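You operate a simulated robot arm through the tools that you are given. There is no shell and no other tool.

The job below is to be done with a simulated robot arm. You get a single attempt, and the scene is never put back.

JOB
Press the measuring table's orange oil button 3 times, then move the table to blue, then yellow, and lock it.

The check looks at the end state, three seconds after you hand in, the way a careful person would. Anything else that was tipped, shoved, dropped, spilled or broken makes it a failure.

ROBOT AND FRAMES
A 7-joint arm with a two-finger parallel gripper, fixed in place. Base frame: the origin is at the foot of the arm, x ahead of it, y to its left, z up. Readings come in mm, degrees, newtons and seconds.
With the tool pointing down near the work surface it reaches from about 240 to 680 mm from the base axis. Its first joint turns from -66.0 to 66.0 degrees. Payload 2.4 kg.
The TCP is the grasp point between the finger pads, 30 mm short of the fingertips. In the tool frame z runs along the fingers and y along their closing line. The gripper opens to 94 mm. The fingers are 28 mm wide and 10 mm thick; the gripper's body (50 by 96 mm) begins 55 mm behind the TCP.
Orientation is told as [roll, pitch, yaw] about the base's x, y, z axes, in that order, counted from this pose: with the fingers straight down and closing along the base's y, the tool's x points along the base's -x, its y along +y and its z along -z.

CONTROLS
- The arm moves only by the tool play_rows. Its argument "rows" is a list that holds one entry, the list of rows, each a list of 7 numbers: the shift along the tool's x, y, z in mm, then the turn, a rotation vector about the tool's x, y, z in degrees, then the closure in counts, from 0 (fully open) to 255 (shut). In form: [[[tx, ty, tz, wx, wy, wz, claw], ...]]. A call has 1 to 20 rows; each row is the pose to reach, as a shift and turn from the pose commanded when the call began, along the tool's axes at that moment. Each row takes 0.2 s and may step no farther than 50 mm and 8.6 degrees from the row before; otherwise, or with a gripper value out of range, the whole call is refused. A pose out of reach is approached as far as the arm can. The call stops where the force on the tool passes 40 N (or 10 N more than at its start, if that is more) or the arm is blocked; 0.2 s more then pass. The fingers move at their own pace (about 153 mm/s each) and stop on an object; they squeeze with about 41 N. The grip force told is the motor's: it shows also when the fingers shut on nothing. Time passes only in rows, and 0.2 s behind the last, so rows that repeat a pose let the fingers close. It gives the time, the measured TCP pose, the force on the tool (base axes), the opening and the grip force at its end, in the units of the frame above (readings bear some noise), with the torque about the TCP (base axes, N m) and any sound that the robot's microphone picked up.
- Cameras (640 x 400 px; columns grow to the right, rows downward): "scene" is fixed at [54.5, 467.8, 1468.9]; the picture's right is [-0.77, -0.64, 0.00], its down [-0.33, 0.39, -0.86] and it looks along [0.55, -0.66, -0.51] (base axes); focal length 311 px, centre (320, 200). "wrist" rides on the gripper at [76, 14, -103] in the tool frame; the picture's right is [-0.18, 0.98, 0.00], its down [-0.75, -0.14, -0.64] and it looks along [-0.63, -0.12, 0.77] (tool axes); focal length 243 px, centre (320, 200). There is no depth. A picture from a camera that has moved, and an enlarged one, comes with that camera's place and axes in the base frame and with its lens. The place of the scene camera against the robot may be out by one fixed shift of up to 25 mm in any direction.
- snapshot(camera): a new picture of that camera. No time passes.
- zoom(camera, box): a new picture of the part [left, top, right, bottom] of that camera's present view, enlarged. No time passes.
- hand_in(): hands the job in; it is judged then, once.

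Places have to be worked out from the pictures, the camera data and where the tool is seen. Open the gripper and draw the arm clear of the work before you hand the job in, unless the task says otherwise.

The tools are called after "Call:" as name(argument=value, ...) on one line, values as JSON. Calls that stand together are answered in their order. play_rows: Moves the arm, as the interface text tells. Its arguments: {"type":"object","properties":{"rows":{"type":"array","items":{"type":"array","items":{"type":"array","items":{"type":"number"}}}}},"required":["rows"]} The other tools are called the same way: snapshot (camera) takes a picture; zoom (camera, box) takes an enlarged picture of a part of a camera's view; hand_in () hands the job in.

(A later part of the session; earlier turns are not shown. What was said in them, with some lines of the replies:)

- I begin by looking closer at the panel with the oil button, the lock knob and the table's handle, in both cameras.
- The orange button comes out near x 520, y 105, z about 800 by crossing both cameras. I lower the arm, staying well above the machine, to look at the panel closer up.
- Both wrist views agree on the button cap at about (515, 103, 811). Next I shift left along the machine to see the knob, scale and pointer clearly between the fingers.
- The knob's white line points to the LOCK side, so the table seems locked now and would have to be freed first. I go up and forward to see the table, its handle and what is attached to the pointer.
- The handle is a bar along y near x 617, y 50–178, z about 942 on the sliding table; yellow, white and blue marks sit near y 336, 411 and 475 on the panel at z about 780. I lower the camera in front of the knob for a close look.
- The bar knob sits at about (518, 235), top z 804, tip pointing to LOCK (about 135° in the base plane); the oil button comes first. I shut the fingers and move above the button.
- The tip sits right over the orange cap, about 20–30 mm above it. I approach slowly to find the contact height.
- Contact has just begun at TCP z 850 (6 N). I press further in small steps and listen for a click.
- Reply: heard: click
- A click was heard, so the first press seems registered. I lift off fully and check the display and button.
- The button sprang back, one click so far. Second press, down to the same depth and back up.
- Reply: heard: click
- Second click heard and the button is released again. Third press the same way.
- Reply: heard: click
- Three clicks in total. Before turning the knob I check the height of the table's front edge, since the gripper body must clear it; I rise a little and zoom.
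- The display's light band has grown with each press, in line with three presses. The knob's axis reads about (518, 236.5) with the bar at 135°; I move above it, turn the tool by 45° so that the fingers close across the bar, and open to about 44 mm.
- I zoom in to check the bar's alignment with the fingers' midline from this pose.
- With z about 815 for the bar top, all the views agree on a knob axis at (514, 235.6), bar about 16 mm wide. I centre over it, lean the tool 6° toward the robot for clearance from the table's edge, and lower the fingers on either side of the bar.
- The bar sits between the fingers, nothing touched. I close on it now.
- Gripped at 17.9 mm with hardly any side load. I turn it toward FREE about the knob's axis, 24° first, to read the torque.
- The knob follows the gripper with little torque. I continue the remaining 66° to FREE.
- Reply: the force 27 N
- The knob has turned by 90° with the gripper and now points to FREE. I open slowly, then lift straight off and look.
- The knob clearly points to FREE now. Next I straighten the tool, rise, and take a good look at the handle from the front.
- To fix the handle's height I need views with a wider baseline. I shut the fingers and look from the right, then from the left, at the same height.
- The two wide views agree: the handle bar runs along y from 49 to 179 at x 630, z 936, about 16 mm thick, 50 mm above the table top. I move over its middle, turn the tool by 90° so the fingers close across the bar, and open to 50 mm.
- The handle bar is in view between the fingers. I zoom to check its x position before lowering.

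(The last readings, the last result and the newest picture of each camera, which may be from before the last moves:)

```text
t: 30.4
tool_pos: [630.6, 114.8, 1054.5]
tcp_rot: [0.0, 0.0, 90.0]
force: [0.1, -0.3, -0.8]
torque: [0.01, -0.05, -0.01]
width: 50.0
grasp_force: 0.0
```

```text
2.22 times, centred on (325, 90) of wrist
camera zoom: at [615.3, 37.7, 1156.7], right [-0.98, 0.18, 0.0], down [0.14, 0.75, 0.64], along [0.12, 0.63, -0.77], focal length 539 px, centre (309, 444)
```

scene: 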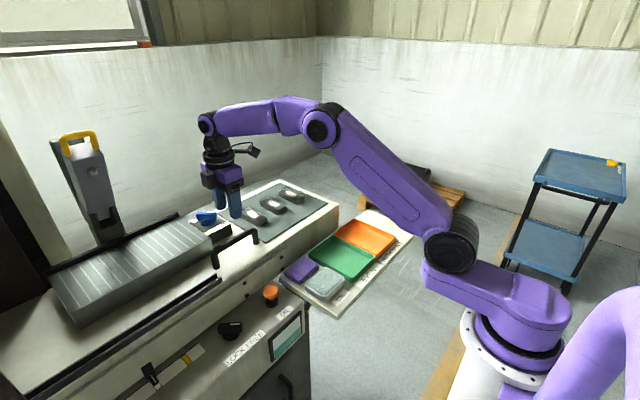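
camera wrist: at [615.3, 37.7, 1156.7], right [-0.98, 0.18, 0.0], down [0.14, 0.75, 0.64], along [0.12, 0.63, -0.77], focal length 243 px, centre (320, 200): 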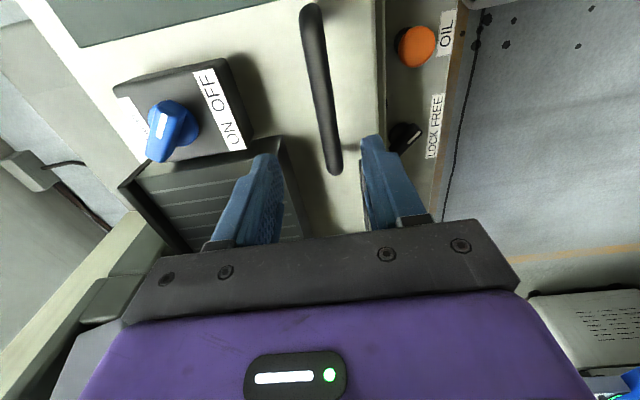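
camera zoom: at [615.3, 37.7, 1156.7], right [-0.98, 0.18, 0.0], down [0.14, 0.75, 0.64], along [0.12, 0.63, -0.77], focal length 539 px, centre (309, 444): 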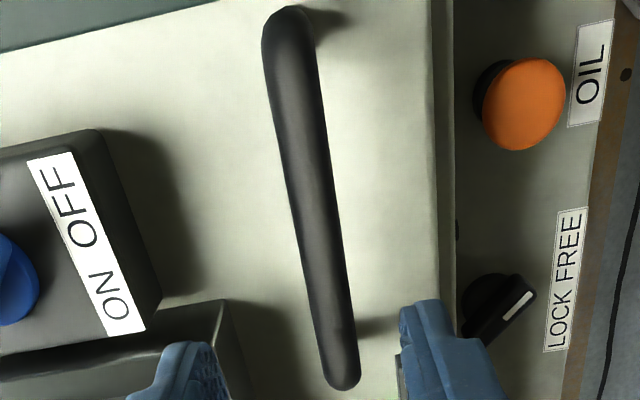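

The bar comes out nearer x 626–627 here. I correct 3.5 mm in x, narrow the opening to 40 mm and lower the fingers around the bar.

Call:
play_rows(rows=[[[0, 3.5, 30, 0, 0, 0, 146], [0, 3.5, 60, 0, 0, 0, 146], [0, 3.5, 80, 0, 0, 0, 146], [0, 3.5, 95, 0, 0, 0, 146], [0, 3.5, 105, 0, 0, 0, 146], [0, 3.5, 114, 0, 0, 0, 146], [0, 3.5, 114, 0, 0, 0, 146]]])

Call:
snapshot(camera="wrist")

Call:
zoom(camera="scene", box=[140, 150, 300, 290])

Call:
zoom(camera="scene", box=[100, 330, 240, 400])

```text
t: 32.0
tool_pos: [626.1, 114.9, 942.9]
tcp_rot: [-0.1, 0.0, 90.0]
force: [0.3, -0.1, 0.6]
torque: [0.02, 0.01, 0.03]
width: 40.4
grasp_force: 0.0
```

```text
taken
camera wrist: at [612.1, 36.9, 1044.1], right [-0.98, 0.18, 0.0], down [0.14, 0.75, 0.64], along [0.12, 0.63, -0.77], focal length 243 px, centre (320, 200)
```

wrist: 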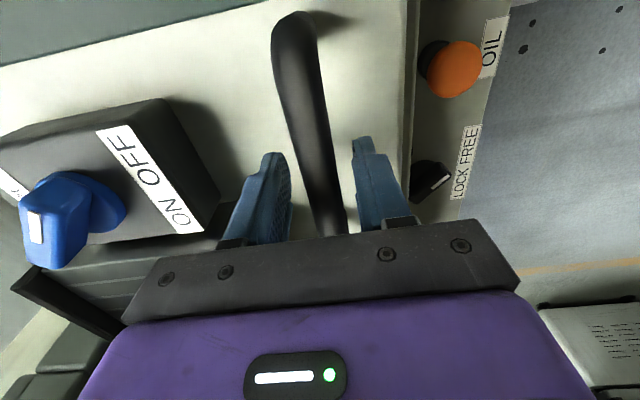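

```text
2.86 times, centred on (220, 220) of scene
camera zoom: at [54.5, 467.8, 1468.9], right [-0.77, -0.64, 0.0], down [-0.33, 0.39, -0.86], along [0.55, -0.66, -0.51], focal length 889 px, centre (606, 143)
```

zoom: 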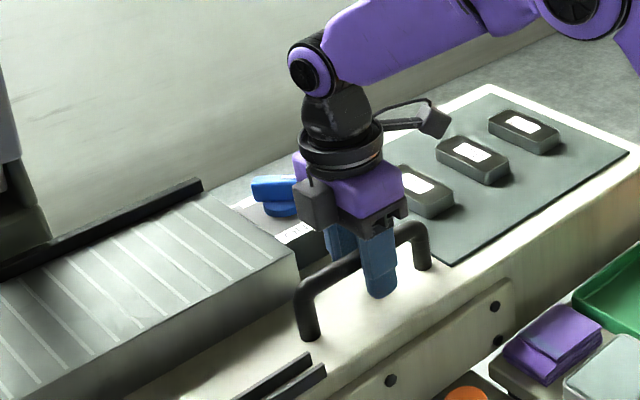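

```text
4.57 times, centred on (170, 365) of scene
camera zoom: at [54.5, 467.8, 1468.9], right [-0.77, -0.64, 0.0], down [-0.33, 0.39, -0.86], along [0.55, -0.66, -0.51], focal length 1423 px, centre (1006, -554)
```

zoom: 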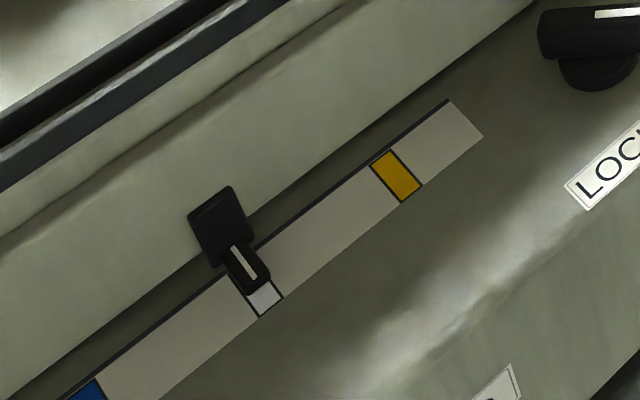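

The fingers straddle the bar cleanly and the pointer is still at the white middle mark. I close on the bar.

Call:
play_rows(rows=[[[0, 0, 3, 0, 0, 0, 180], [0, 0, 3, 0, 0, 0, 255], [0, 0, 3, 0, 0, 0, 255]]])

Call:
zoom(camera="scene", box=[100, 330, 240, 400])

```text
t: 32.8
tool_pos: [623.6, 113.6, 940.1]
tcp_rot: [0.3, 0.0, 90.0]
force: [-16.1, -1.6, 12.4]
torque: [-0.06, 0.09, -0.06]
width: 22.3
grasp_force: 44.9
```

```text
4.57 times, centred on (170, 365) of scene
camera zoom: at [53.8, 467.7, 1468.9], right [-0.77, -0.64, 0.0], down [-0.33, 0.39, -0.86], along [0.55, -0.66, -0.51], focal length 1423 px, centre (1006, -554)
```

zoom: 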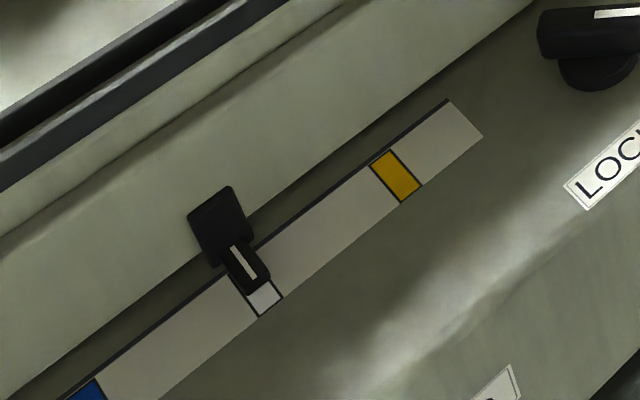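

Gripped firmly (22 mm), with a −16 N push in x, so the bar lies slightly nearer. I ease that by 2.5 mm and begin sliding the table toward blue (+y), 10 mm first.

Call:
play_rows(rows=[[[0, 1.5, 0, 0, 0, 0, 255], [0, 2.5, 0, 0, 0, 0, 255], [-3, 2.5, 0, 0, 0, 0, 255], [-6, 2.5, 0, 0, 0, 0, 255], [-10, 2.5, 0, 0, 0, 0, 255]]])

Call:
zoom(camera="scene", box=[100, 330, 240, 400])

```text
t: 34.0
tool_pos: [624.9, 127.2, 939.9]
tcp_rot: [-0.2, -0.1, 90.0]
force: [14.8, 1.1, 1.4]
torque: [-1.33, 0.19, -0.58]
width: 22.3
grasp_force: 44.8
```

```text
4.57 times, centred on (170, 365) of scene
camera zoom: at [54.9, 467.9, 1468.8], right [-0.77, -0.64, 0.0], down [-0.33, 0.39, -0.86], along [0.55, -0.66, -0.51], focal length 1423 px, centre (1006, -554)
```

zoom: 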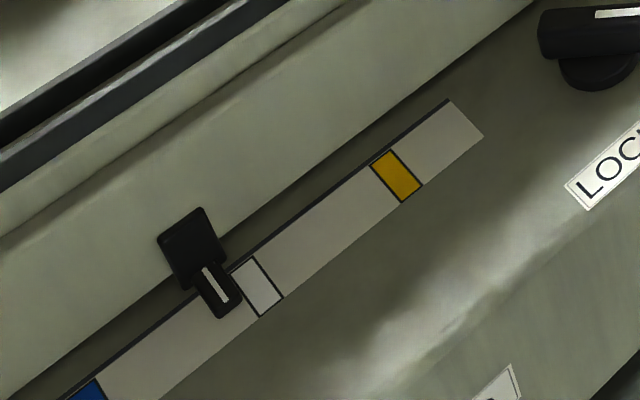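

The table slides with the handle and the pointer went about 13 mm toward blue. I correct 1.2 mm in x and carry on toward blue, 42 mm more.

Call:
play_rows(rows=[[[-4, -1.2, 0, 0, 0, 0, 255], [-9, -1.2, 0, 0, 0, 0, 255], [-14, -1.2, 0, 0, 0, 0, 255], [-19, -1.2, 0, 0, 0, 0, 255], [-24, -1.2, 0, 0, 0, 0, 255], [-29, -1.2, 0, 0, 0, 0, 255], [-34, -1.2, 0, 0, 0, 0, 255], [-38, -1.2, 0, 0, 0, 0, 255], [-42, -1.2, 0, 0, 0, 0, 255], [-42, -1.2, 0, 0, 0, 0, 255]]])

Call:
zoom(camera="scene", box=[80, 330, 220, 400])

Call:
snapshot(camera="scene")

```text
t: 36.2
tool_pos: [624.1, 168.4, 940.8]
tcp_rot: [-0.2, -0.1, 90.2]
force: [14.4, 6.9, 10.2]
torque: [-1.02, -0.06, -0.28]
width: 22.3
grasp_force: 44.8
```

```text
4.57 times, centred on (150, 365) of scene
camera zoom: at [54.7, 468.0, 1468.8], right [-0.77, -0.64, 0.0], down [-0.33, 0.39, -0.86], along [0.55, -0.66, -0.51], focal length 1423 px, centre (1097, -554)
```

zoom: 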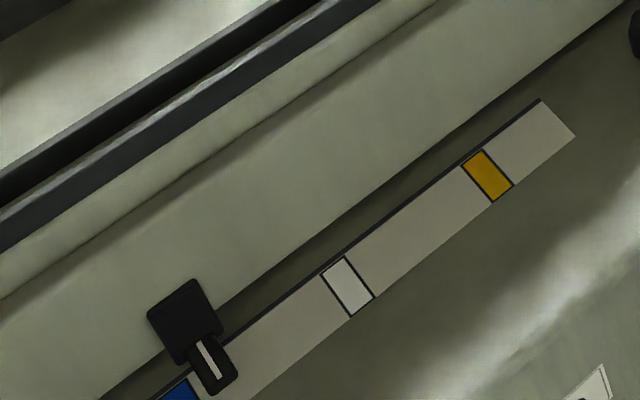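

```text
taken
```

scene: 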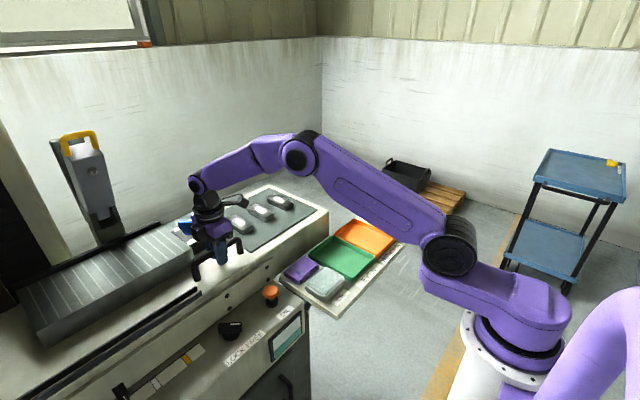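

The whole table with its pointer has moved 55 mm; equal mark spacing of 70 mm puts blue 15 mm further. I slide on by 15 mm, easing the side load.

Call:
play_rows(rows=[[[-4, -1, -0.5, 0, 0, 0, 255], [-8, -1, -0.5, 0, 0, 0, 255], [-12, -1, -0.5, 0, 0, 0, 255], [-15, -1, -0.5, 0, 0, 0, 255], [-15, -1, -0.5, 0, 0, 0, 255], [-15, -1, -0.5, 0, 0, 0, 255]]])

Call:
zoom(camera="scene", box=[60, 330, 200, 400])

Call:
snapshot(camera="wrist")

```text
t: 37.6
tool_pos: [625.3, 184.7, 940.2]
tcp_rot: [0.0, 0.0, 90.1]
force: [7.9, 10.1, -4.6]
torque: [-0.39, -0.22, -0.19]
width: 22.2
grasp_force: 44.7
```

```text
4.57 times, centred on (130, 365) of scene
camera zoom: at [54.9, 468.2, 1468.7], right [-0.77, -0.64, 0.0], down [-0.33, 0.39, -0.86], along [0.55, -0.66, -0.51], focal length 1423 px, centre (1189, -554)
```

zoom: 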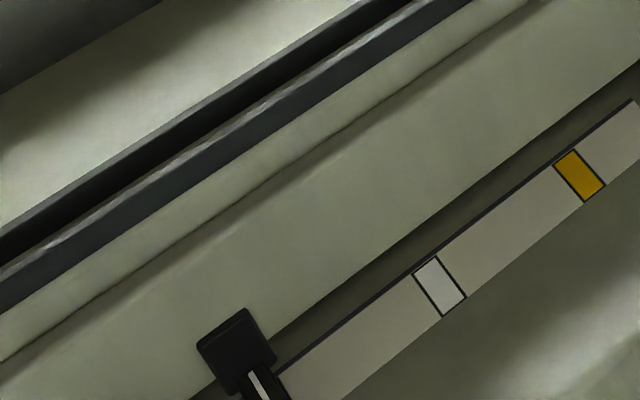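

```text
taken
camera wrist: at [610.6, 107.7, 1040.9], right [-0.98, 0.18, 0.0], down [0.14, 0.75, 0.64], along [0.12, 0.63, -0.77], focal length 243 px, centre (320, 200)
```

wrist: 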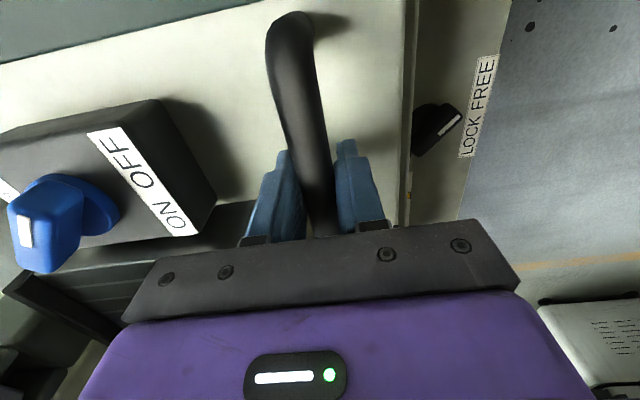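

The pointer is now over blue, about 71 mm of travel. To be sure of it I let go of the bar, lift clear and go look at the scale straight on with the wrist camera.

Call:
play_rows(rows=[[[0.8, -0.5, 0, 0, 0, 0, 255], [0.8, -0.5, 0, 0, 0, 0, 255], [0.8, -0.5, 0, 0, 0, 0, 185], [0.8, -0.5, 0, 0, 0, 0, 146], [0.8, -0.5, 0, 0, 0, 0, 146], [0.8, -0.5, -20, 0, 0, 0, 146], [0.8, -0.5, -50, 0, 0, 0, 146], [0.8, -0.5, -85, 0, 0, 0, 146], [0.8, -0.5, -120, 0, 0, 0, 146]]])

Call:
play_rows(rows=[[[-23, 18.7, 0, 0, 0, 7.5, 80], [-46, 37.5, 0, 0, 0, 15, 0], [-69, 56, 0, 0, 0, 22.5, 0], [-92, 75, 0, 0, 0, 30, 0], [-115, 94, 0, 0, 0, 37.5, 0], [-138, 112.5, 0, 0, 0, 45, 0], [-161, 131, 0, 0, 0, 52.5, 0], [-184, 150, 0, 0, 0, 60, 0], [-207, 169, 0, 0, 0, 67.5, 0], [-230, 187.5, 0, 0, 0, 75, 0], [-253, 206, 0, 0, 0, 82.5, 0], [-276, 225, 0, 0, 0, 90, 0], [-276, 225, 0, 0, 0, 90, 0]]])

Call:
snapshot(camera="wrist")

```text
t: 39.6
tool_pos: [626.1, 180.5, 1062.1]
tcp_rot: [0.0, 0.0, 90.1]
force: [-0.8, 0.5, 0.0]
torque: [-0.01, 0.02, 0.02]
width: 39.8
grasp_force: 0.1
```

```text
t: 42.4
tool_pos: [398.5, 457.8, 1060.7]
tcp_rot: [0.1, -0.1, -0.1]
force: [-0.3, -0.4, 0.1]
torque: [0.03, 0.02, 0.03]
width: 93.8
grasp_force: 0.1
```

```text
taken
camera wrist: at [322.1, 471.5, 1162.5], right [0.19, 0.98, 0.0], down [0.75, -0.14, 0.64], along [0.63, -0.12, -0.77], focal length 243 px, centre (320, 200)
```

wrist: 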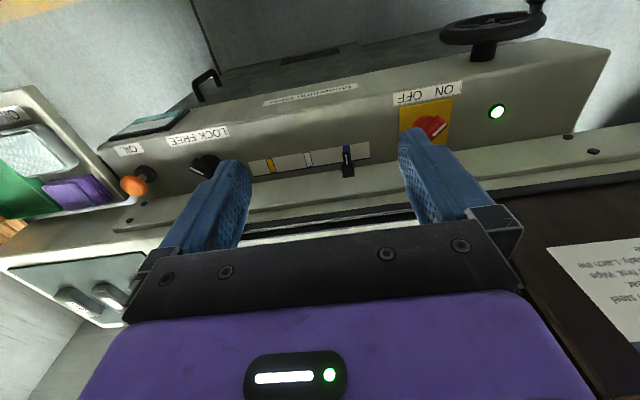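

The pointer seems to sit right on blue; there is also a notice lying at the right of the view. I zoom on both.

Call:
zoom(camera="wrist", box=[250, 130, 390, 200])

Call:
zoom(camera="wrist", box=[520, 220, 640, 350])

```text
4.57 times, centred on (320, 165) of wrist
camera zoom: at [322.1, 471.5, 1162.5], right [0.19, 0.98, 0.0], down [0.75, -0.14, 0.64], along [0.63, -0.12, -0.77], focal length 1109 px, centre (320, 360)
```

zoom: 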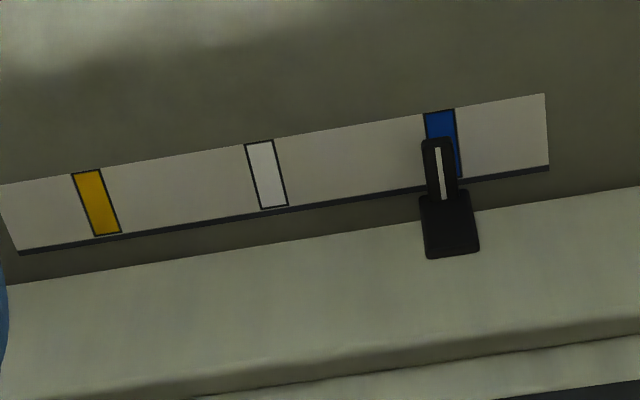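

```text
3.08 times, centred on (580, 285) of wrist
camera zoom: at [322.1, 471.5, 1162.5], right [0.19, 0.98, 0.0], down [0.75, -0.14, 0.64], along [0.63, -0.12, -0.77], focal length 746 px, centre (-480, -62)
```

zoom: 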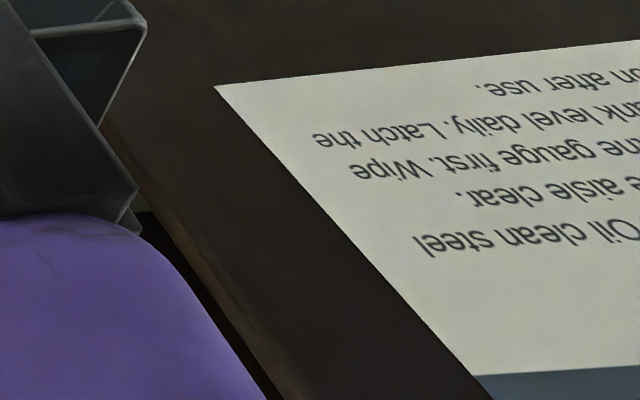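

The pointer's line lies within the blue band, about 2 mm short of its centre; the notice is just general care text. I return over the handle to grip it again, will nudge it the last 2 mm, then take it to yellow.

Call:
play_rows(rows=[[[-19, -23, 0, 0, 0, -7.5, 60], [-37.5, -46, 0, 0, 0, -15, 119], [-56, -69, 0, 0, 0, -22.5, 146], [-75, -92, 0, 0, 0, -30, 146], [-94, -115, 0, 0, 0, -37.5, 146], [-112.5, -138, 0, 0, 0, -45, 146], [-131, -161, 0, 0, 0, -52.5, 146], [-150, -184, 0, 0, 0, -60, 146], [-169, -207, 0, 0, 0, -67.5, 146], [-187.5, -230, 0, 0, 0, -75, 146], [-206, -253, 0, 0, 0, -82.5, 146], [-225, -276, 0, 0, 0, -90, 146], [-225, -276, 0, 0, 0, -90, 146]]])

Call:
zoom(camera="wrist", box=[220, 0, 430, 240])

```text
t: 45.2
tool_pos: [625.3, 178.9, 1060.1]
tcp_rot: [0.0, 0.0, 90.2]
force: [0.2, 0.3, -0.1]
torque: [0.02, 0.0, -0.01]
width: 40.1
grasp_force: 0.0
```

```text
1.67 times, centred on (325, 120) of wrist
camera zoom: at [611.1, 101.2, 1161.1], right [-0.98, 0.18, 0.0], down [0.14, 0.75, 0.64], along [0.12, 0.63, -0.77], focal length 404 px, centre (312, 333)
```

zoom: 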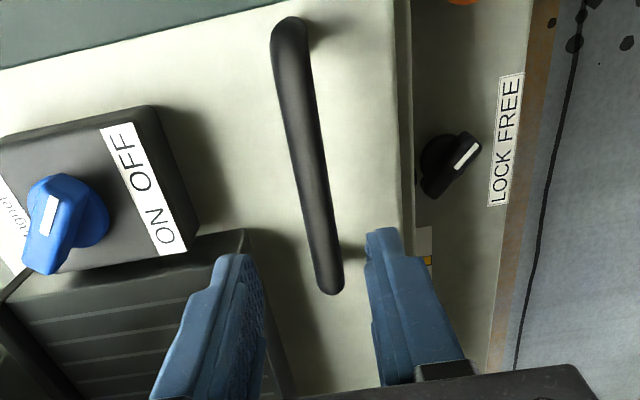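

The bar again lies between the fingers. I lower around it and close.

Call:
play_rows(rows=[[[0, 0, 40, 0, 0, 0, 146], [0, 0, 75, 0, 0, 0, 146], [0, 0, 95, 0, 0, 0, 146], [0, 0, 110, 0, 0, 0, 146], [0, 0, 120, 0, 0, 0, 146], [0, 0, 120, 0, 0, 0, 146], [0, 0, 120, 0, 0, 0, 190], [0, 0, 120, 0, 0, 0, 255], [0, 0, 120, 0, 0, 0, 255]]])

Call:
zoom(camera="scene", box=[60, 330, 200, 400])

```text
t: 47.2
tool_pos: [624.4, 180.0, 939.5]
tcp_rot: [0.2, 0.0, 90.0]
force: [-11.8, -2.2, 2.3]
torque: [0.09, 0.03, -0.01]
width: 22.1
grasp_force: 45.1
```

```text
4.57 times, centred on (130, 365) of scene
camera zoom: at [54.2, 467.8, 1468.9], right [-0.77, -0.64, 0.0], down [-0.33, 0.39, -0.86], along [0.55, -0.66, -0.51], focal length 1423 px, centre (1189, -554)
```

zoom: 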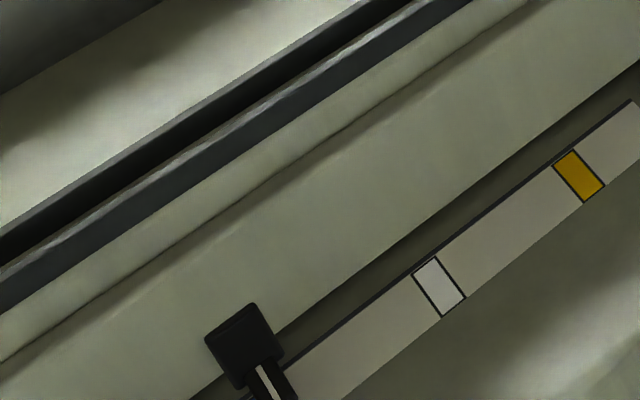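

Gripped again; the table had relaxed about 3 mm on release. I nudge it 2.5 mm to the centre of blue and pause there.

Call:
play_rows(rows=[[[-1, 0.8, 0, 0, 0, 0, 255], [-2, 0.8, 0, 0, 0, 0, 255], [-2, 0.8, 0, 0, 0, 0, 255], [-2, 0.8, 0, 0, 0, 0, 255], [-2, 0.8, 0, 0, 0, 0, 255], [-2, 0.8, 0, 0, 0, 0, 255]]])

Call:
zoom(camera="scene", box=[60, 330, 200, 400])

```text
t: 48.6
tool_pos: [624.6, 182.0, 938.8]
tcp_rot: [0.1, 0.2, 89.8]
force: [-3.8, -6.2, -11.2]
torque: [-0.34, -0.05, -0.06]
width: 22.3
grasp_force: 45.1
```

```text
4.57 times, centred on (130, 365) of scene
camera zoom: at [54.7, 467.7, 1468.9], right [-0.77, -0.64, 0.0], down [-0.33, 0.39, -0.86], along [0.55, -0.66, -0.51], focal length 1423 px, centre (1189, -554)
```

zoom: 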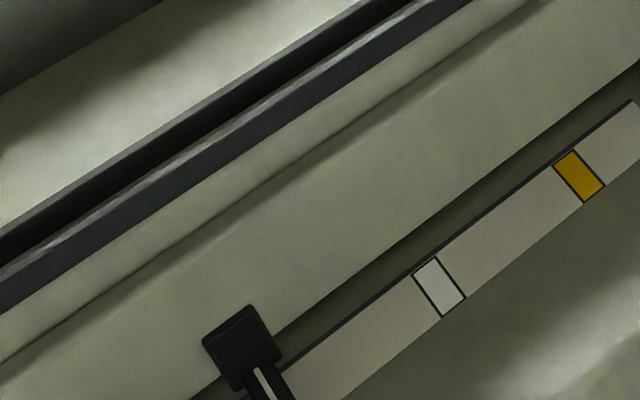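

The pointer is within about 1 mm of the centre of blue. Now I slide the table toward yellow (−y), 70 mm first, checking forces.

Call:
play_rows(rows=[[[3, 0, -0.5, 0, 0, 0, 255], [8, 0.1, -0.8, 0, 0, 0, 255], [14, 0.2, -0.8, 0, 0, 0, 255], [20, 0.3, -0.8, 0, 0, 0, 255], [26, 0.4, -0.8, 0, 0, 0, 255], [32, 0.5, -0.8, 0, 0, 0, 255], [38, 0.6, -0.8, 0, 0, 0, 255], [44, 0.7, -0.8, 0, 0, 0, 255], [50, 0.8, -0.8, 0, 0, 0, 255], [56, 0.9, -0.8, 0, 0, 0, 255], [62, 1.0, -0.8, 0, 0, 0, 255], [67, 1.1, -0.8, 0, 0, 0, 255], [70, 1.2, -0.8, 0, 0, 0, 255], [70, 1.2, -0.8, 0, 0, 0, 255]]])

Call:
zoom(camera="scene", box=[100, 330, 240, 400])

```text
t: 49.4
tool_pos: [625.6, 174.8, 939.3]
tcp_rot: [-0.2, -0.3, 90.2]
force: [3.8, -6.2, -5.4]
torque: [0.66, -0.08, 0.05]
width: 22.2
grasp_force: 44.7
stopped in row 3: the force on the tool passed its limit at 40 N (the readings are from after the stop); the commanded pose is now the measured one
```

```text
4.57 times, centred on (170, 365) of scene
camera zoom: at [54.8, 467.7, 1468.9], right [-0.77, -0.64, 0.0], down [-0.33, 0.39, -0.86], along [0.55, -0.66, -0.51], focal length 1423 px, centre (1006, -554)
```

zoom: 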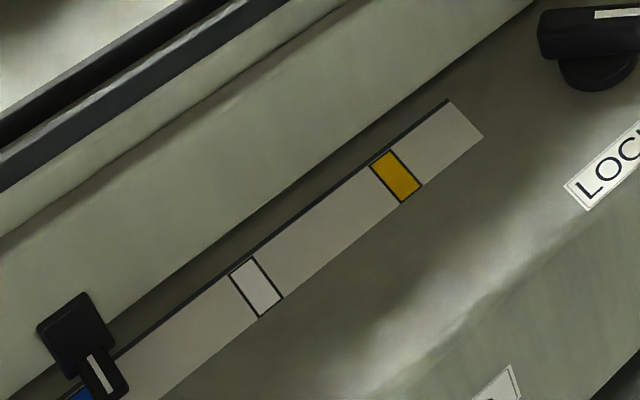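

The call stopped on a brief force peak while speeding up; the table stands at about +64 mm and nothing is stuck. I continue slower with a gentler ramp.

Call:
play_rows(rows=[[[1, 0, 0, 0, 0, 0, 255], [2.5, 0, 0, 0, 0, 0, 255], [4.5, 0, 0, 0, 0, 0, 255], [7, 0.1, 0, 0, 0, 0, 255], [10, 0.1, 0, 0, 0, 0, 255], [13, 0.2, 0, 0, 0, 0, 255], [16.5, 0.3, 0, 0, 0, 0, 255], [20, 0.3, 0, 0, 0, 0, 255], [23.5, 0.4, 0, 0, 0, 0, 255], [27, 0.4, 0, 0, 0, 0, 255], [30.5, 0.5, 0, 0, 0, 0, 255], [34, 0.6, 0, 0, 0, 0, 255], [37.5, 0.6, 0, 0, 0, 0, 255], [41, 0.7, 0, 0, 0, 0, 255], [44.5, 0.7, 0, 0, 0, 0, 255], [48, 0.8, 0, 0, 0, 0, 255], [51, 0.9, 0, 0, 0, 0, 255], [53.5, 1, 0, 0, 0, 0, 255], [55, 1, 0, 0, 0, 0, 255], [55, 1, 0, 0, 0, 0, 255]]])

Call:
zoom(camera="scene", box=[100, 330, 240, 400])

```text
t: 53.6
tool_pos: [624.3, 121.0, 940.5]
tcp_rot: [-0.4, -0.4, 90.4]
force: [17.1, 4.7, -12.7]
torque: [0.41, 0.08, -0.43]
width: 22.1
grasp_force: 45.2
```

```text
4.57 times, centred on (170, 365) of scene
camera zoom: at [55.3, 468.0, 1468.8], right [-0.77, -0.64, 0.0], down [-0.33, 0.39, -0.86], along [0.55, -0.66, -0.51], focal length 1423 px, centre (1006, -554)
```

zoom: 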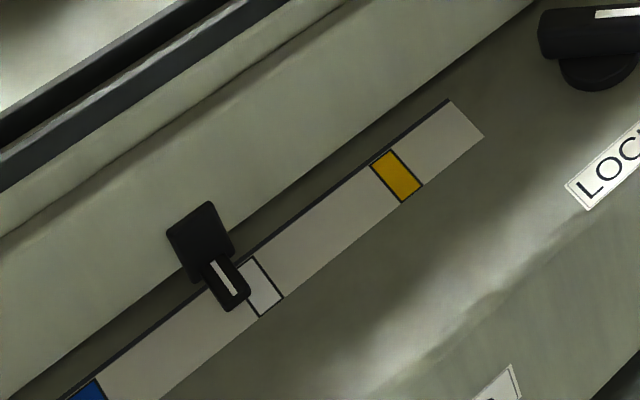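

Now about 8 mm before white, moving smoothly. I ease the small side loads and continue 58 mm further toward yellow.

Call:
play_rows(rows=[[[1, -0.5, 0.4, 0, 0, 0, 255], [2.5, -1, 0.7, 0, 0, 0, 255], [4.5, -1, 0.7, 0, 0, 0, 255], [7, -1, 0.7, 0, 0, 0, 255], [10, -1, 0.7, 0, 0, 0, 255], [13.5, -1, 0.7, 0, 0, 0, 255], [17, -1, 0.7, 0, 0, 0, 255], [20.5, -1, 0.7, 0, 0, 0, 255], [24, -1, 0.7, 0, 0, 0, 255], [27.5, -1, 0.7, 0, 0, 0, 255], [31, -1, 0.7, 0, 0, 0, 255], [34.5, -1, 0.7, 0, 0, 0, 255], [38, -1, 0.7, 0, 0, 0, 255], [41.5, -1, 0.7, 0, 0, 0, 255], [45, -1, 0.7, 0, 0, 0, 255], [48.5, -1, 0.7, 0, 0, 0, 255], [52, -1, 0.7, 0, 0, 0, 255], [55, -1, 0.7, 0, 0, 0, 255], [57, -1, 0.7, 0, 0, 0, 255], [58, -1, 0.7, 0, 0, 0, 255]]])

Call:
zoom(camera="scene", box=[120, 310, 260, 400])

Call:
snapshot(camera="scene")

```text
t: 57.8
tool_pos: [626.6, 62.4, 940.7]
tcp_rot: [-0.3, -0.4, 90.3]
force: [-0.3, 4.4, 21.8]
torque: [-0.04, -0.01, -0.37]
width: 22.3
grasp_force: 45.3
```

```text
4.44 times, centred on (190, 355) of scene
camera zoom: at [54.1, 467.9, 1468.9], right [-0.77, -0.64, 0.0], down [-0.33, 0.39, -0.86], along [0.55, -0.66, -0.51], focal length 1383 px, centre (898, -489)
```

zoom: 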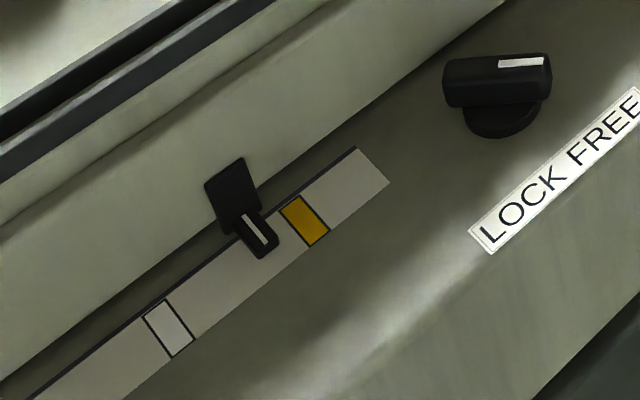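

```text
taken
```

scene: 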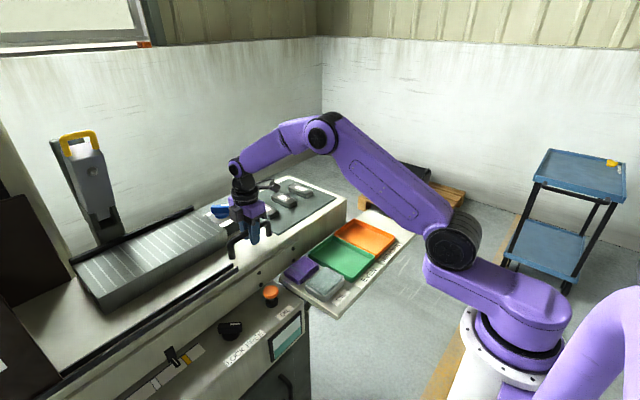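

The pointer is about 19.5 mm short of yellow's centre. I move that remainder slowly.

Call:
play_rows(rows=[[[1, 0, -0.5, 0, 0, 0, 255], [2.5, 0, -0.8, 0, 0, 0, 255], [4.5, 0, -0.8, 0, 0, 0, 255], [7, 0, -0.8, 0, 0, 0, 255], [9.5, 0, -0.8, 0, 0, 0, 255], [12, 0, -0.8, 0, 0, 0, 255], [14.5, 0, -0.8, 0, 0, 0, 255], [16.5, 0, -0.8, 0, 0, 0, 255], [18.2, 0, -0.8, 0, 0, 0, 255], [19.5, 0, -0.8, 0, 0, 0, 255], [19.5, 0, -0.8, 0, 0, 0, 255], [19.5, 0, -0.8, 0, 0, 0, 255]]])

Call:
zoom(camera="scene", box=[120, 310, 260, 400])

```text
t: 60.4
tool_pos: [624.7, 43.2, 940.0]
tcp_rot: [-0.2, -0.3, 90.3]
force: [-7.4, 3.3, 17.1]
torque: [0.49, -0.01, -0.31]
width: 22.2
grasp_force: 45.3
```

```text
4.44 times, centred on (190, 355) of scene
camera zoom: at [54.0, 467.8, 1468.9], right [-0.77, -0.64, 0.0], down [-0.33, 0.39, -0.86], along [0.55, -0.66, -0.51], focal length 1383 px, centre (898, -489)
```

zoom: 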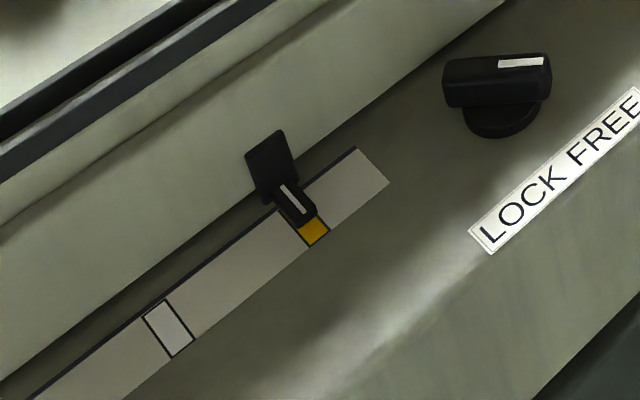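

The pointer now covers yellow, aligned within about 1 mm. I relax the loads, open the fingers and lift straight up, then check the pointer.

Call:
play_rows(rows=[[[0, 0.4, -0.6, 0, 0, 0, 255], [0, 0.6, -1, 0, 0, 0, 255], [0, 0.6, -1, 0, 0, 0, 255], [0, 0.6, -1, 0, 0, 0, 200], [0, 0.6, -1, 0, 0, 0, 146], [0, 0.6, -1, 0, 0, 0, 146], [0, 0.6, -20, 0, 0, 0, 146], [0, 0.6, -50, 0, 0, 0, 146], [0, 0.6, -85, 0, 0, 0, 146], [0, 0.6, -120, 0, 0, 0, 146]]])

Call:
zoom(camera="scene", box=[120, 310, 260, 400])

```text
t: 62.6
tool_pos: [623.7, 44.7, 1060.8]
tcp_rot: [-0.2, -0.3, 90.3]
force: [-0.1, -0.1, 1.2]
torque: [0.03, -0.03, 0.01]
width: 40.0
grasp_force: 0.1
```

```text
4.44 times, centred on (190, 355) of scene
camera zoom: at [54.5, 467.8, 1468.9], right [-0.77, -0.64, 0.0], down [-0.33, 0.39, -0.86], along [0.55, -0.66, -0.51], focal length 1383 px, centre (898, -489)
```

zoom: 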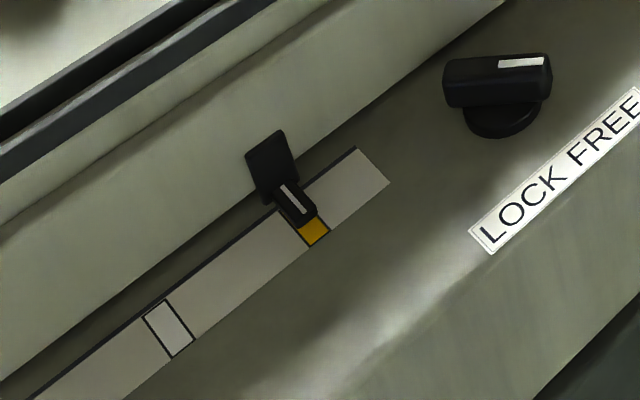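

Releasing did not move it. I go to look at the yellow mark straight on with the wrist camera.

Call:
play_rows(rows=[[[-23, 18.6, 0, 0, 0, 7.5, 80], [-46, 37.3, 0, 0, 0, 15, 0], [-69.5, 56, 0, 0, 0, 22.5, 0], [-92.8, 74.6, 0, 0, 0, 30, 0], [-116, 93.2, 0, 0, 0, 37.5, 0], [-139, 112, 0, 0, 0, 45, 0], [-162, 130.5, 0, 0, 0, 52.5, 0], [-185.5, 149, 0, 0, 0, 60, 0], [-208.7, 168, 0, 0, 0, 67.5, 0], [-232, 186.4, 0, 0, 0, 75, 0], [-255, 205, 0, 0, 0, 82.5, 0], [-278, 223.7, 0, 0, 0, 90.3, 0], [-278, 223.7, 0, 0, 0, 90.3, 0]]])

Call:
snapshot(camera="wrist")

Call:
zoom(camera="wrist", box=[260, 120, 400, 200])

```text
t: 65.4
tool_pos: [398.4, 322.3, 1059.1]
tcp_rot: [0.4, -0.4, 0.0]
force: [0.4, 0.0, 0.2]
torque: [0.03, 0.03, 0.0]
width: 93.8
grasp_force: 0.0
```

```text
taken
camera wrist: at [321.7, 334.5, 1160.4], right [0.18, 0.98, 0.01], down [0.75, -0.15, 0.64], along [0.63, -0.11, -0.76], focal length 243 px, centre (320, 200)
```

wrist: 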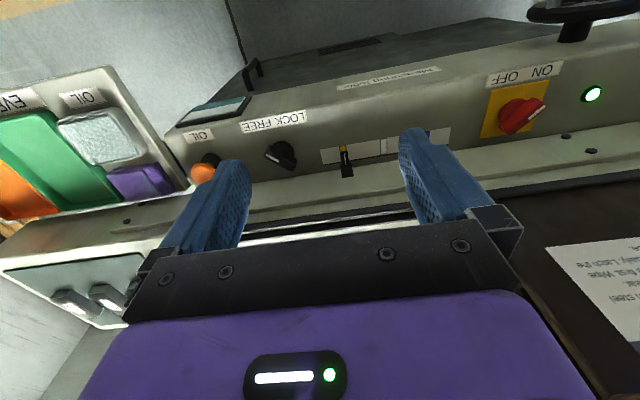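

```text
4.57 times, centred on (330, 160) of wrist
camera zoom: at [321.7, 334.5, 1160.4], right [0.18, 0.98, 0.01], down [0.75, -0.15, 0.64], along [0.63, -0.11, -0.76], focal length 1109 px, centre (274, 383)
```

zoom: 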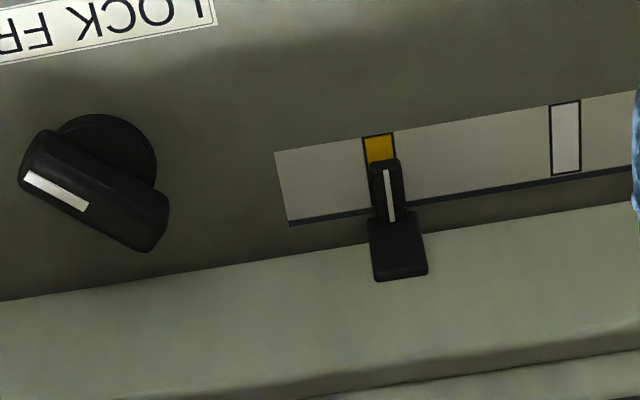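

The pointer's line lies inside the yellow band, about 1 mm from its centre. Now for the lock: I go above the knob with the tool turned +45° to match the bar's FREE direction, fingers at 44 mm.

Call:
play_rows(rows=[[[-18.4, -15.5, 0, 0.1, 0.1, -7.5, 136], [-36.8, -31, 0, 0.2, 0.2, -15, 136], [-55.3, -46.5, 0, 0.3, 0.3, -22.5, 136], [-73.7, -62, 0, 0.4, 0.4, -30, 136], [-92, -77.5, 0, 0.4, 0.4, -37.5, 136], [-110.6, -93, 0, 0.4, 0.4, -45, 136], [-110.6, -93, 35, 0.4, 0.4, -45, 136], [-110.6, -93, 75, 0.4, 0.4, -45, 136], [-110.6, -93, 110, 0.4, 0.4, -45, 136], [-110.6, -93, 139, 0.4, 0.4, -45, 136], [-110.6, -93, 139, 0.4, 0.4, -45, 136]]])

Call:
zoom(camera="wrist", box=[240, 60, 400, 180])

```text
t: 67.8
tool_pos: [510.4, 228.4, 922.2]
tcp_rot: [0.0, 0.1, 45.1]
force: [-0.6, 0.7, -1.3]
torque: [0.02, -0.01, 0.02]
width: 43.9
grasp_force: 0.0
```

```text
3.33 times, centred on (320, 120) of wrist
camera zoom: at [446.5, 183.5, 1023.9], right [-0.57, 0.82, 0.0], down [0.63, 0.44, 0.64], along [0.53, 0.36, -0.77], focal length 809 px, centre (320, 467)
```

zoom: 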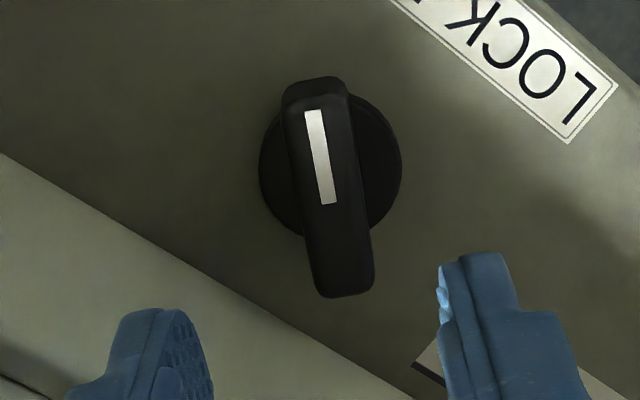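

The bar is midway between the fingers along its axis. I lean the tool 6° toward the robot as before and lower onto the knob, then close.

Call:
play_rows(rows=[[[0, -0.4, 25, 0, -3, 0, 136], [0, -0.4, 50, 0, -6, 0, 136], [0, -0.4, 68, 0, -6, 0, 136], [0, -0.4, 80, 0, -6, 0, 136], [0, -0.4, 88, 0, -6, 0, 136], [0, -0.4, 92, 0, -6, 0, 136], [0, -0.4, 92, 0, -6, 0, 136]]])

Call:
snapshot(camera="wrist")

```text
t: 69.4
tool_pos: [511.0, 227.9, 830.0]
tcp_rot: [-0.1, -5.9, 44.9]
force: [0.3, -0.5, 0.5]
torque: [0.03, -0.04, 0.02]
width: 44.1
grasp_force: 0.1
```

```text
taken
camera wrist: at [439.2, 176.4, 922.5], right [-0.57, 0.82, 0.02], down [0.58, 0.39, 0.72], along [0.58, 0.42, -0.7], focal length 243 px, centre (320, 200)
```

wrist: 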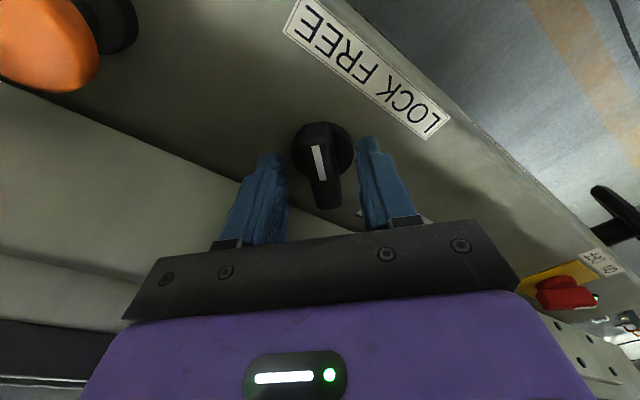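

The fingers straddle the bar as they did the first time, no contact. I close on it.

Call:
play_rows(rows=[[[0, 0, 0, 0, 0, 0, 190], [0, 0, 0, 0, 0, 0, 255], [0, 0, 0, 0, 0, 0, 255]]])

```text
t: 70.2
tool_pos: [509.4, 228.9, 829.8]
tcp_rot: [-0.1, -5.9, 45.0]
force: [-4.9, 3.7, 0.5]
torque: [0.17, 0.31, -0.07]
width: 18.0
grasp_force: 45.3
```

Gripped at 18 mm with little side load. I turn it back 90° about its axis to LOCK.

Call:
play_rows(rows=[[[-0.09, 1.22, 0.01, 0.84, 0, 7.96, 255], [-0.34, 2.43, 0.04, 1.67, 0, 15.91, 255], [-0.76, 3.58, 0.08, 2.51, 0, 23.87, 255], [-1.33, 4.66, 0.14, 3.34, 0, 31.82, 255], [-2.05, 5.66, 0.22, 4.18, 0, 39.78, 255], [-2.9, 6.54, 0.3, 5.02, 0, 47.74, 255], [-3.86, 7.3, 0.41, 5.85, 0, 55.69, 255], [-4.91, 7.91, 0.52, 6.69, 0, 63.65, 255], [-6.05, 8.37, 0.64, 7.52, 0, 71.6, 255], [-7.23, 8.67, 0.76, 8.36, 0, 79.56, 255], [-8.45, 8.79, 0.89, 9.2, 0, 87.52, 255], [-8.75, 8.8, 0.92, 9.41, 0, 89.5, 255], [-8.75, 8.8, 0.92, 9.41, 0, 89.5, 255]]])

Call:
snapshot(camera="wrist")

Call:
zoom(camera="scene", box=[140, 260, 300, 380])

```text
t: 73.0
tool_pos: [510.0, 241.4, 829.5]
tcp_rot: [0.1, -6.2, -45.0]
force: [-4.4, 10.3, 15.2]
torque: [0.3, 0.13, 0.04]
width: 17.8
grasp_force: 44.7
```

```text
taken
camera wrist: at [458.5, 311.2, 922.2], right [0.82, 0.57, 0.02], down [0.38, -0.58, 0.72], along [0.42, -0.59, -0.69], focal length 243 px, centre (320, 200)
```

wrist: 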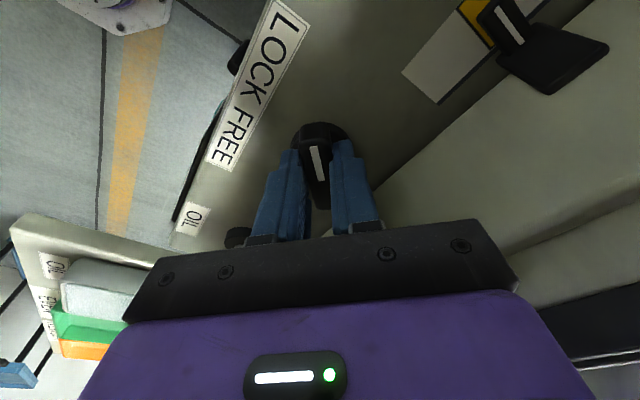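

```text
3.33 times, centred on (220, 320) of scene
camera zoom: at [54.2, 468.0, 1468.8], right [-0.77, -0.64, 0.0], down [-0.33, 0.39, -0.86], along [0.55, -0.66, -0.51], focal length 1038 px, centre (653, -200)
```

zoom: 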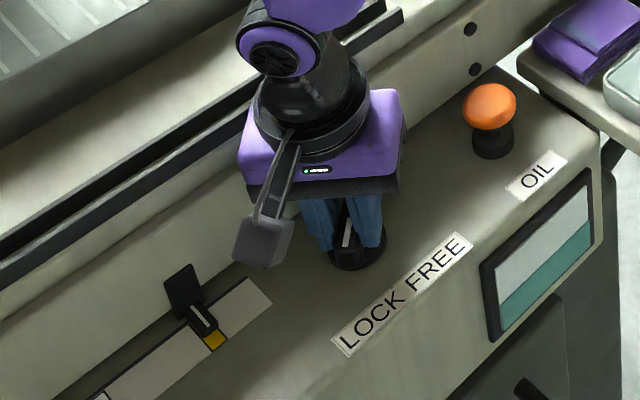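

The knob has come round to LOCK and the pointer still stands on yellow. I open to 44 mm and lift straight off along the tool axis.

Call:
play_rows(rows=[[[0, 0, 0, 0, 0, 0, 255], [0, 0, 0, 0, 0, 0, 190], [0, 0, 0, 0, 0, 0, 136], [0, 0, 0, 0, 0, 0, 136], [0, 0, -10, 0, 0, 0, 136], [0, 0, -35, 0, 0, 0, 136], [0, 0, -75, 0, 0, 0, 136], [0, 0, -115, 0, 0, 0, 136], [0, 0, -150, 0, 0, 0, 136], [0, 0, -185, 0, 0, 0, 136]]])

Call:
snapshot(camera="wrist")

Call:
zoom(camera="scene", box=[140, 260, 300, 380])

```text
t: 75.2
tool_pos: [496.5, 253.7, 1016.3]
tcp_rot: [0.0, -6.0, -44.9]
force: [0.7, -0.3, 0.1]
torque: [0.01, 0.02, 0.0]
width: 43.8
grasp_force: 0.0
```

```text
taken
camera wrist: at [444.9, 323.9, 1107.9], right [0.82, 0.57, 0.02], down [0.38, -0.58, 0.72], along [0.42, -0.59, -0.69], focal length 243 px, centre (320, 200)
```

wrist: 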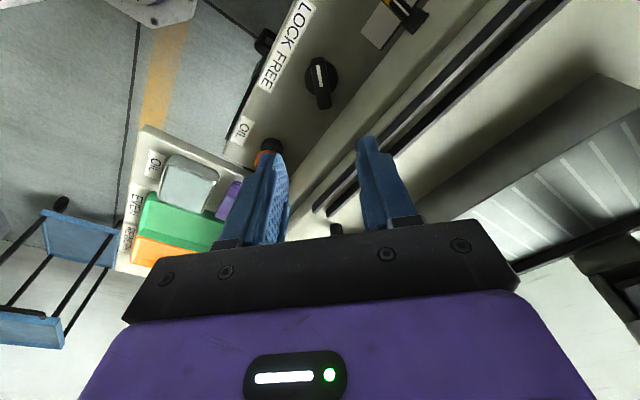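

```text
3.33 times, centred on (220, 320) of scene
camera zoom: at [54.5, 467.8, 1468.9], right [-0.77, -0.64, 0.0], down [-0.33, 0.39, -0.86], along [0.55, -0.66, -0.51], focal length 1038 px, centre (653, -200)
```

zoom: 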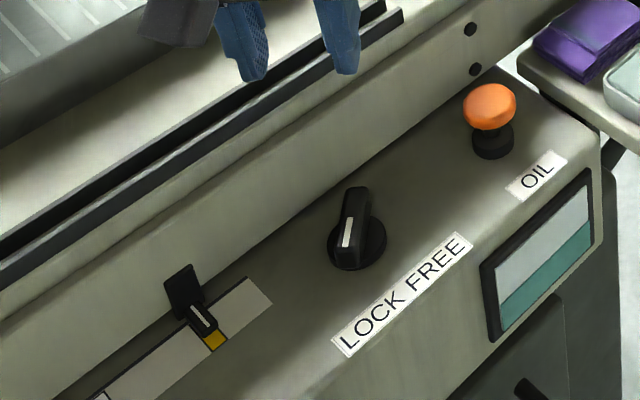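

Knob at LOCK, pointer on yellow, button up. I open the gripper, level the tool and draw the arm back clear of the machine.

Call:
play_rows(rows=[[[0, 0, -35, 0, 3, 0, 100], [0, 0, -70, 0, 6, 0, 0], [0, 0, -100, 0, 6, 0, 0]]])

Call:
play_rows(rows=[[[-5, -35, -11, 0, 0, -6.5, 0], [-10, -71, -23, 0, 0, -13, 0], [-15, -106, -34, 0, 0, -19.5, 0], [-20, -141, -46, 0, 0, -26, 0], [-25, -177, -57, 0, 0, -32.5, 0], [-30, -212, -69, 0, 0, -39, 0], [-35.4, -247.5, -80, 0, 0, -45, 0], [-35.4, -247.5, -80, 0, 0, -45, 0]]])

Call:
snapshot(camera="scene")

Call:
snapshot(camera="wrist")

Call:
zoom(camera="scene", box=[120, 280, 280, 400])

```text
t: 76.0
tool_pos: [487.9, 262.6, 1112.4]
tcp_rot: [-0.1, -0.1, -44.8]
force: [0.2, -0.5, 0.3]
torque: [-0.03, 0.01, 0.01]
width: 94.3
grasp_force: 0.1
```

```text
t: 77.8
tool_pos: [339.4, 62.9, 1194.5]
tcp_rot: [-0.1, -0.1, 0.0]
force: [0.3, 0.6, 0.0]
torque: [0.01, 0.01, -0.02]
width: 94.0
grasp_force: 0.1
```

```text
taken
```

scene: 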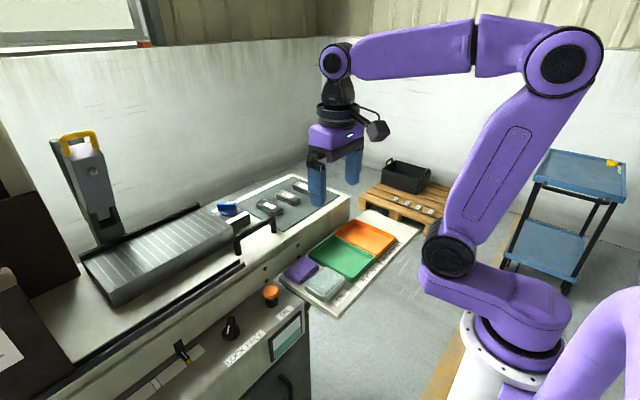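

```text
taken
camera wrist: at [262.3, 76.8, 1295.1], right [0.18, 0.98, 0.0], down [0.75, -0.14, 0.64], along [0.63, -0.12, -0.77], focal length 243 px, centre (320, 200)
```

wrist: 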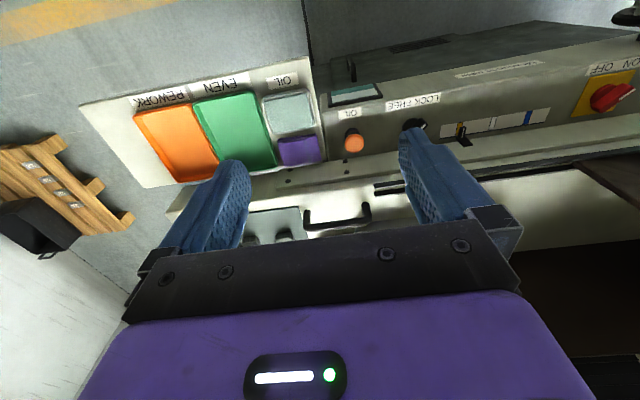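

```text
3.33 times, centred on (200, 340) of scene
camera zoom: at [54.5, 467.8, 1468.9], right [-0.77, -0.64, 0.0], down [-0.33, 0.39, -0.86], along [0.55, -0.66, -0.51], focal length 1038 px, centre (720, -267)
```

zoom: 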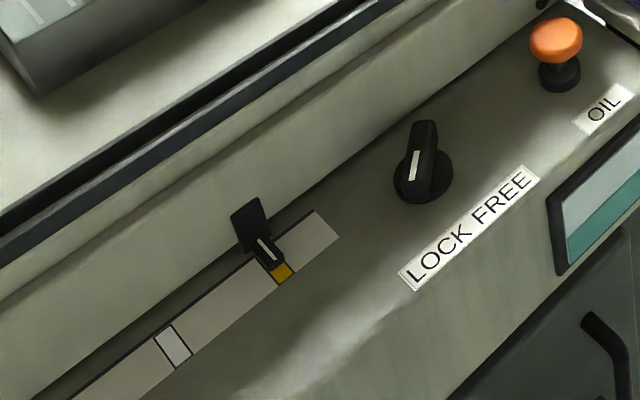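

Three oil presses were heard, the table went to blue and then to yellow, the knob is at LOCK, the gripper is open and the arm is clear. Nothing else has been disturbed, so I hand in.

Call:
hand_in()

```text
The job is handed in.
```

The job is done and handed in; I haven't been told the result of the check.

- **Oil button:** pressed three times. I heard a click each time, and the light band on the panel display grew with the presses.
- **Table:** the lock knob was on LOCK at the start, so I turned it to FREE first. I moved the table to blue and stopped there. I released the handle to check the scale, and the pointer was inside the blue band. I then moved the table to yellow, where the pointer sits inside the band about 1 mm from its centre.
- **Lock:** the knob is back on LOCK, and the pointer stayed on yellow while I turned it.
- **Force stop:** one slide toward yellow stopped when the force passed the 40 N limit as the table sped up. I continued more slowly with no further stops.

The gripper is open and the arm is clear of the machine. I saw nothing else disturbed in the last pictures.
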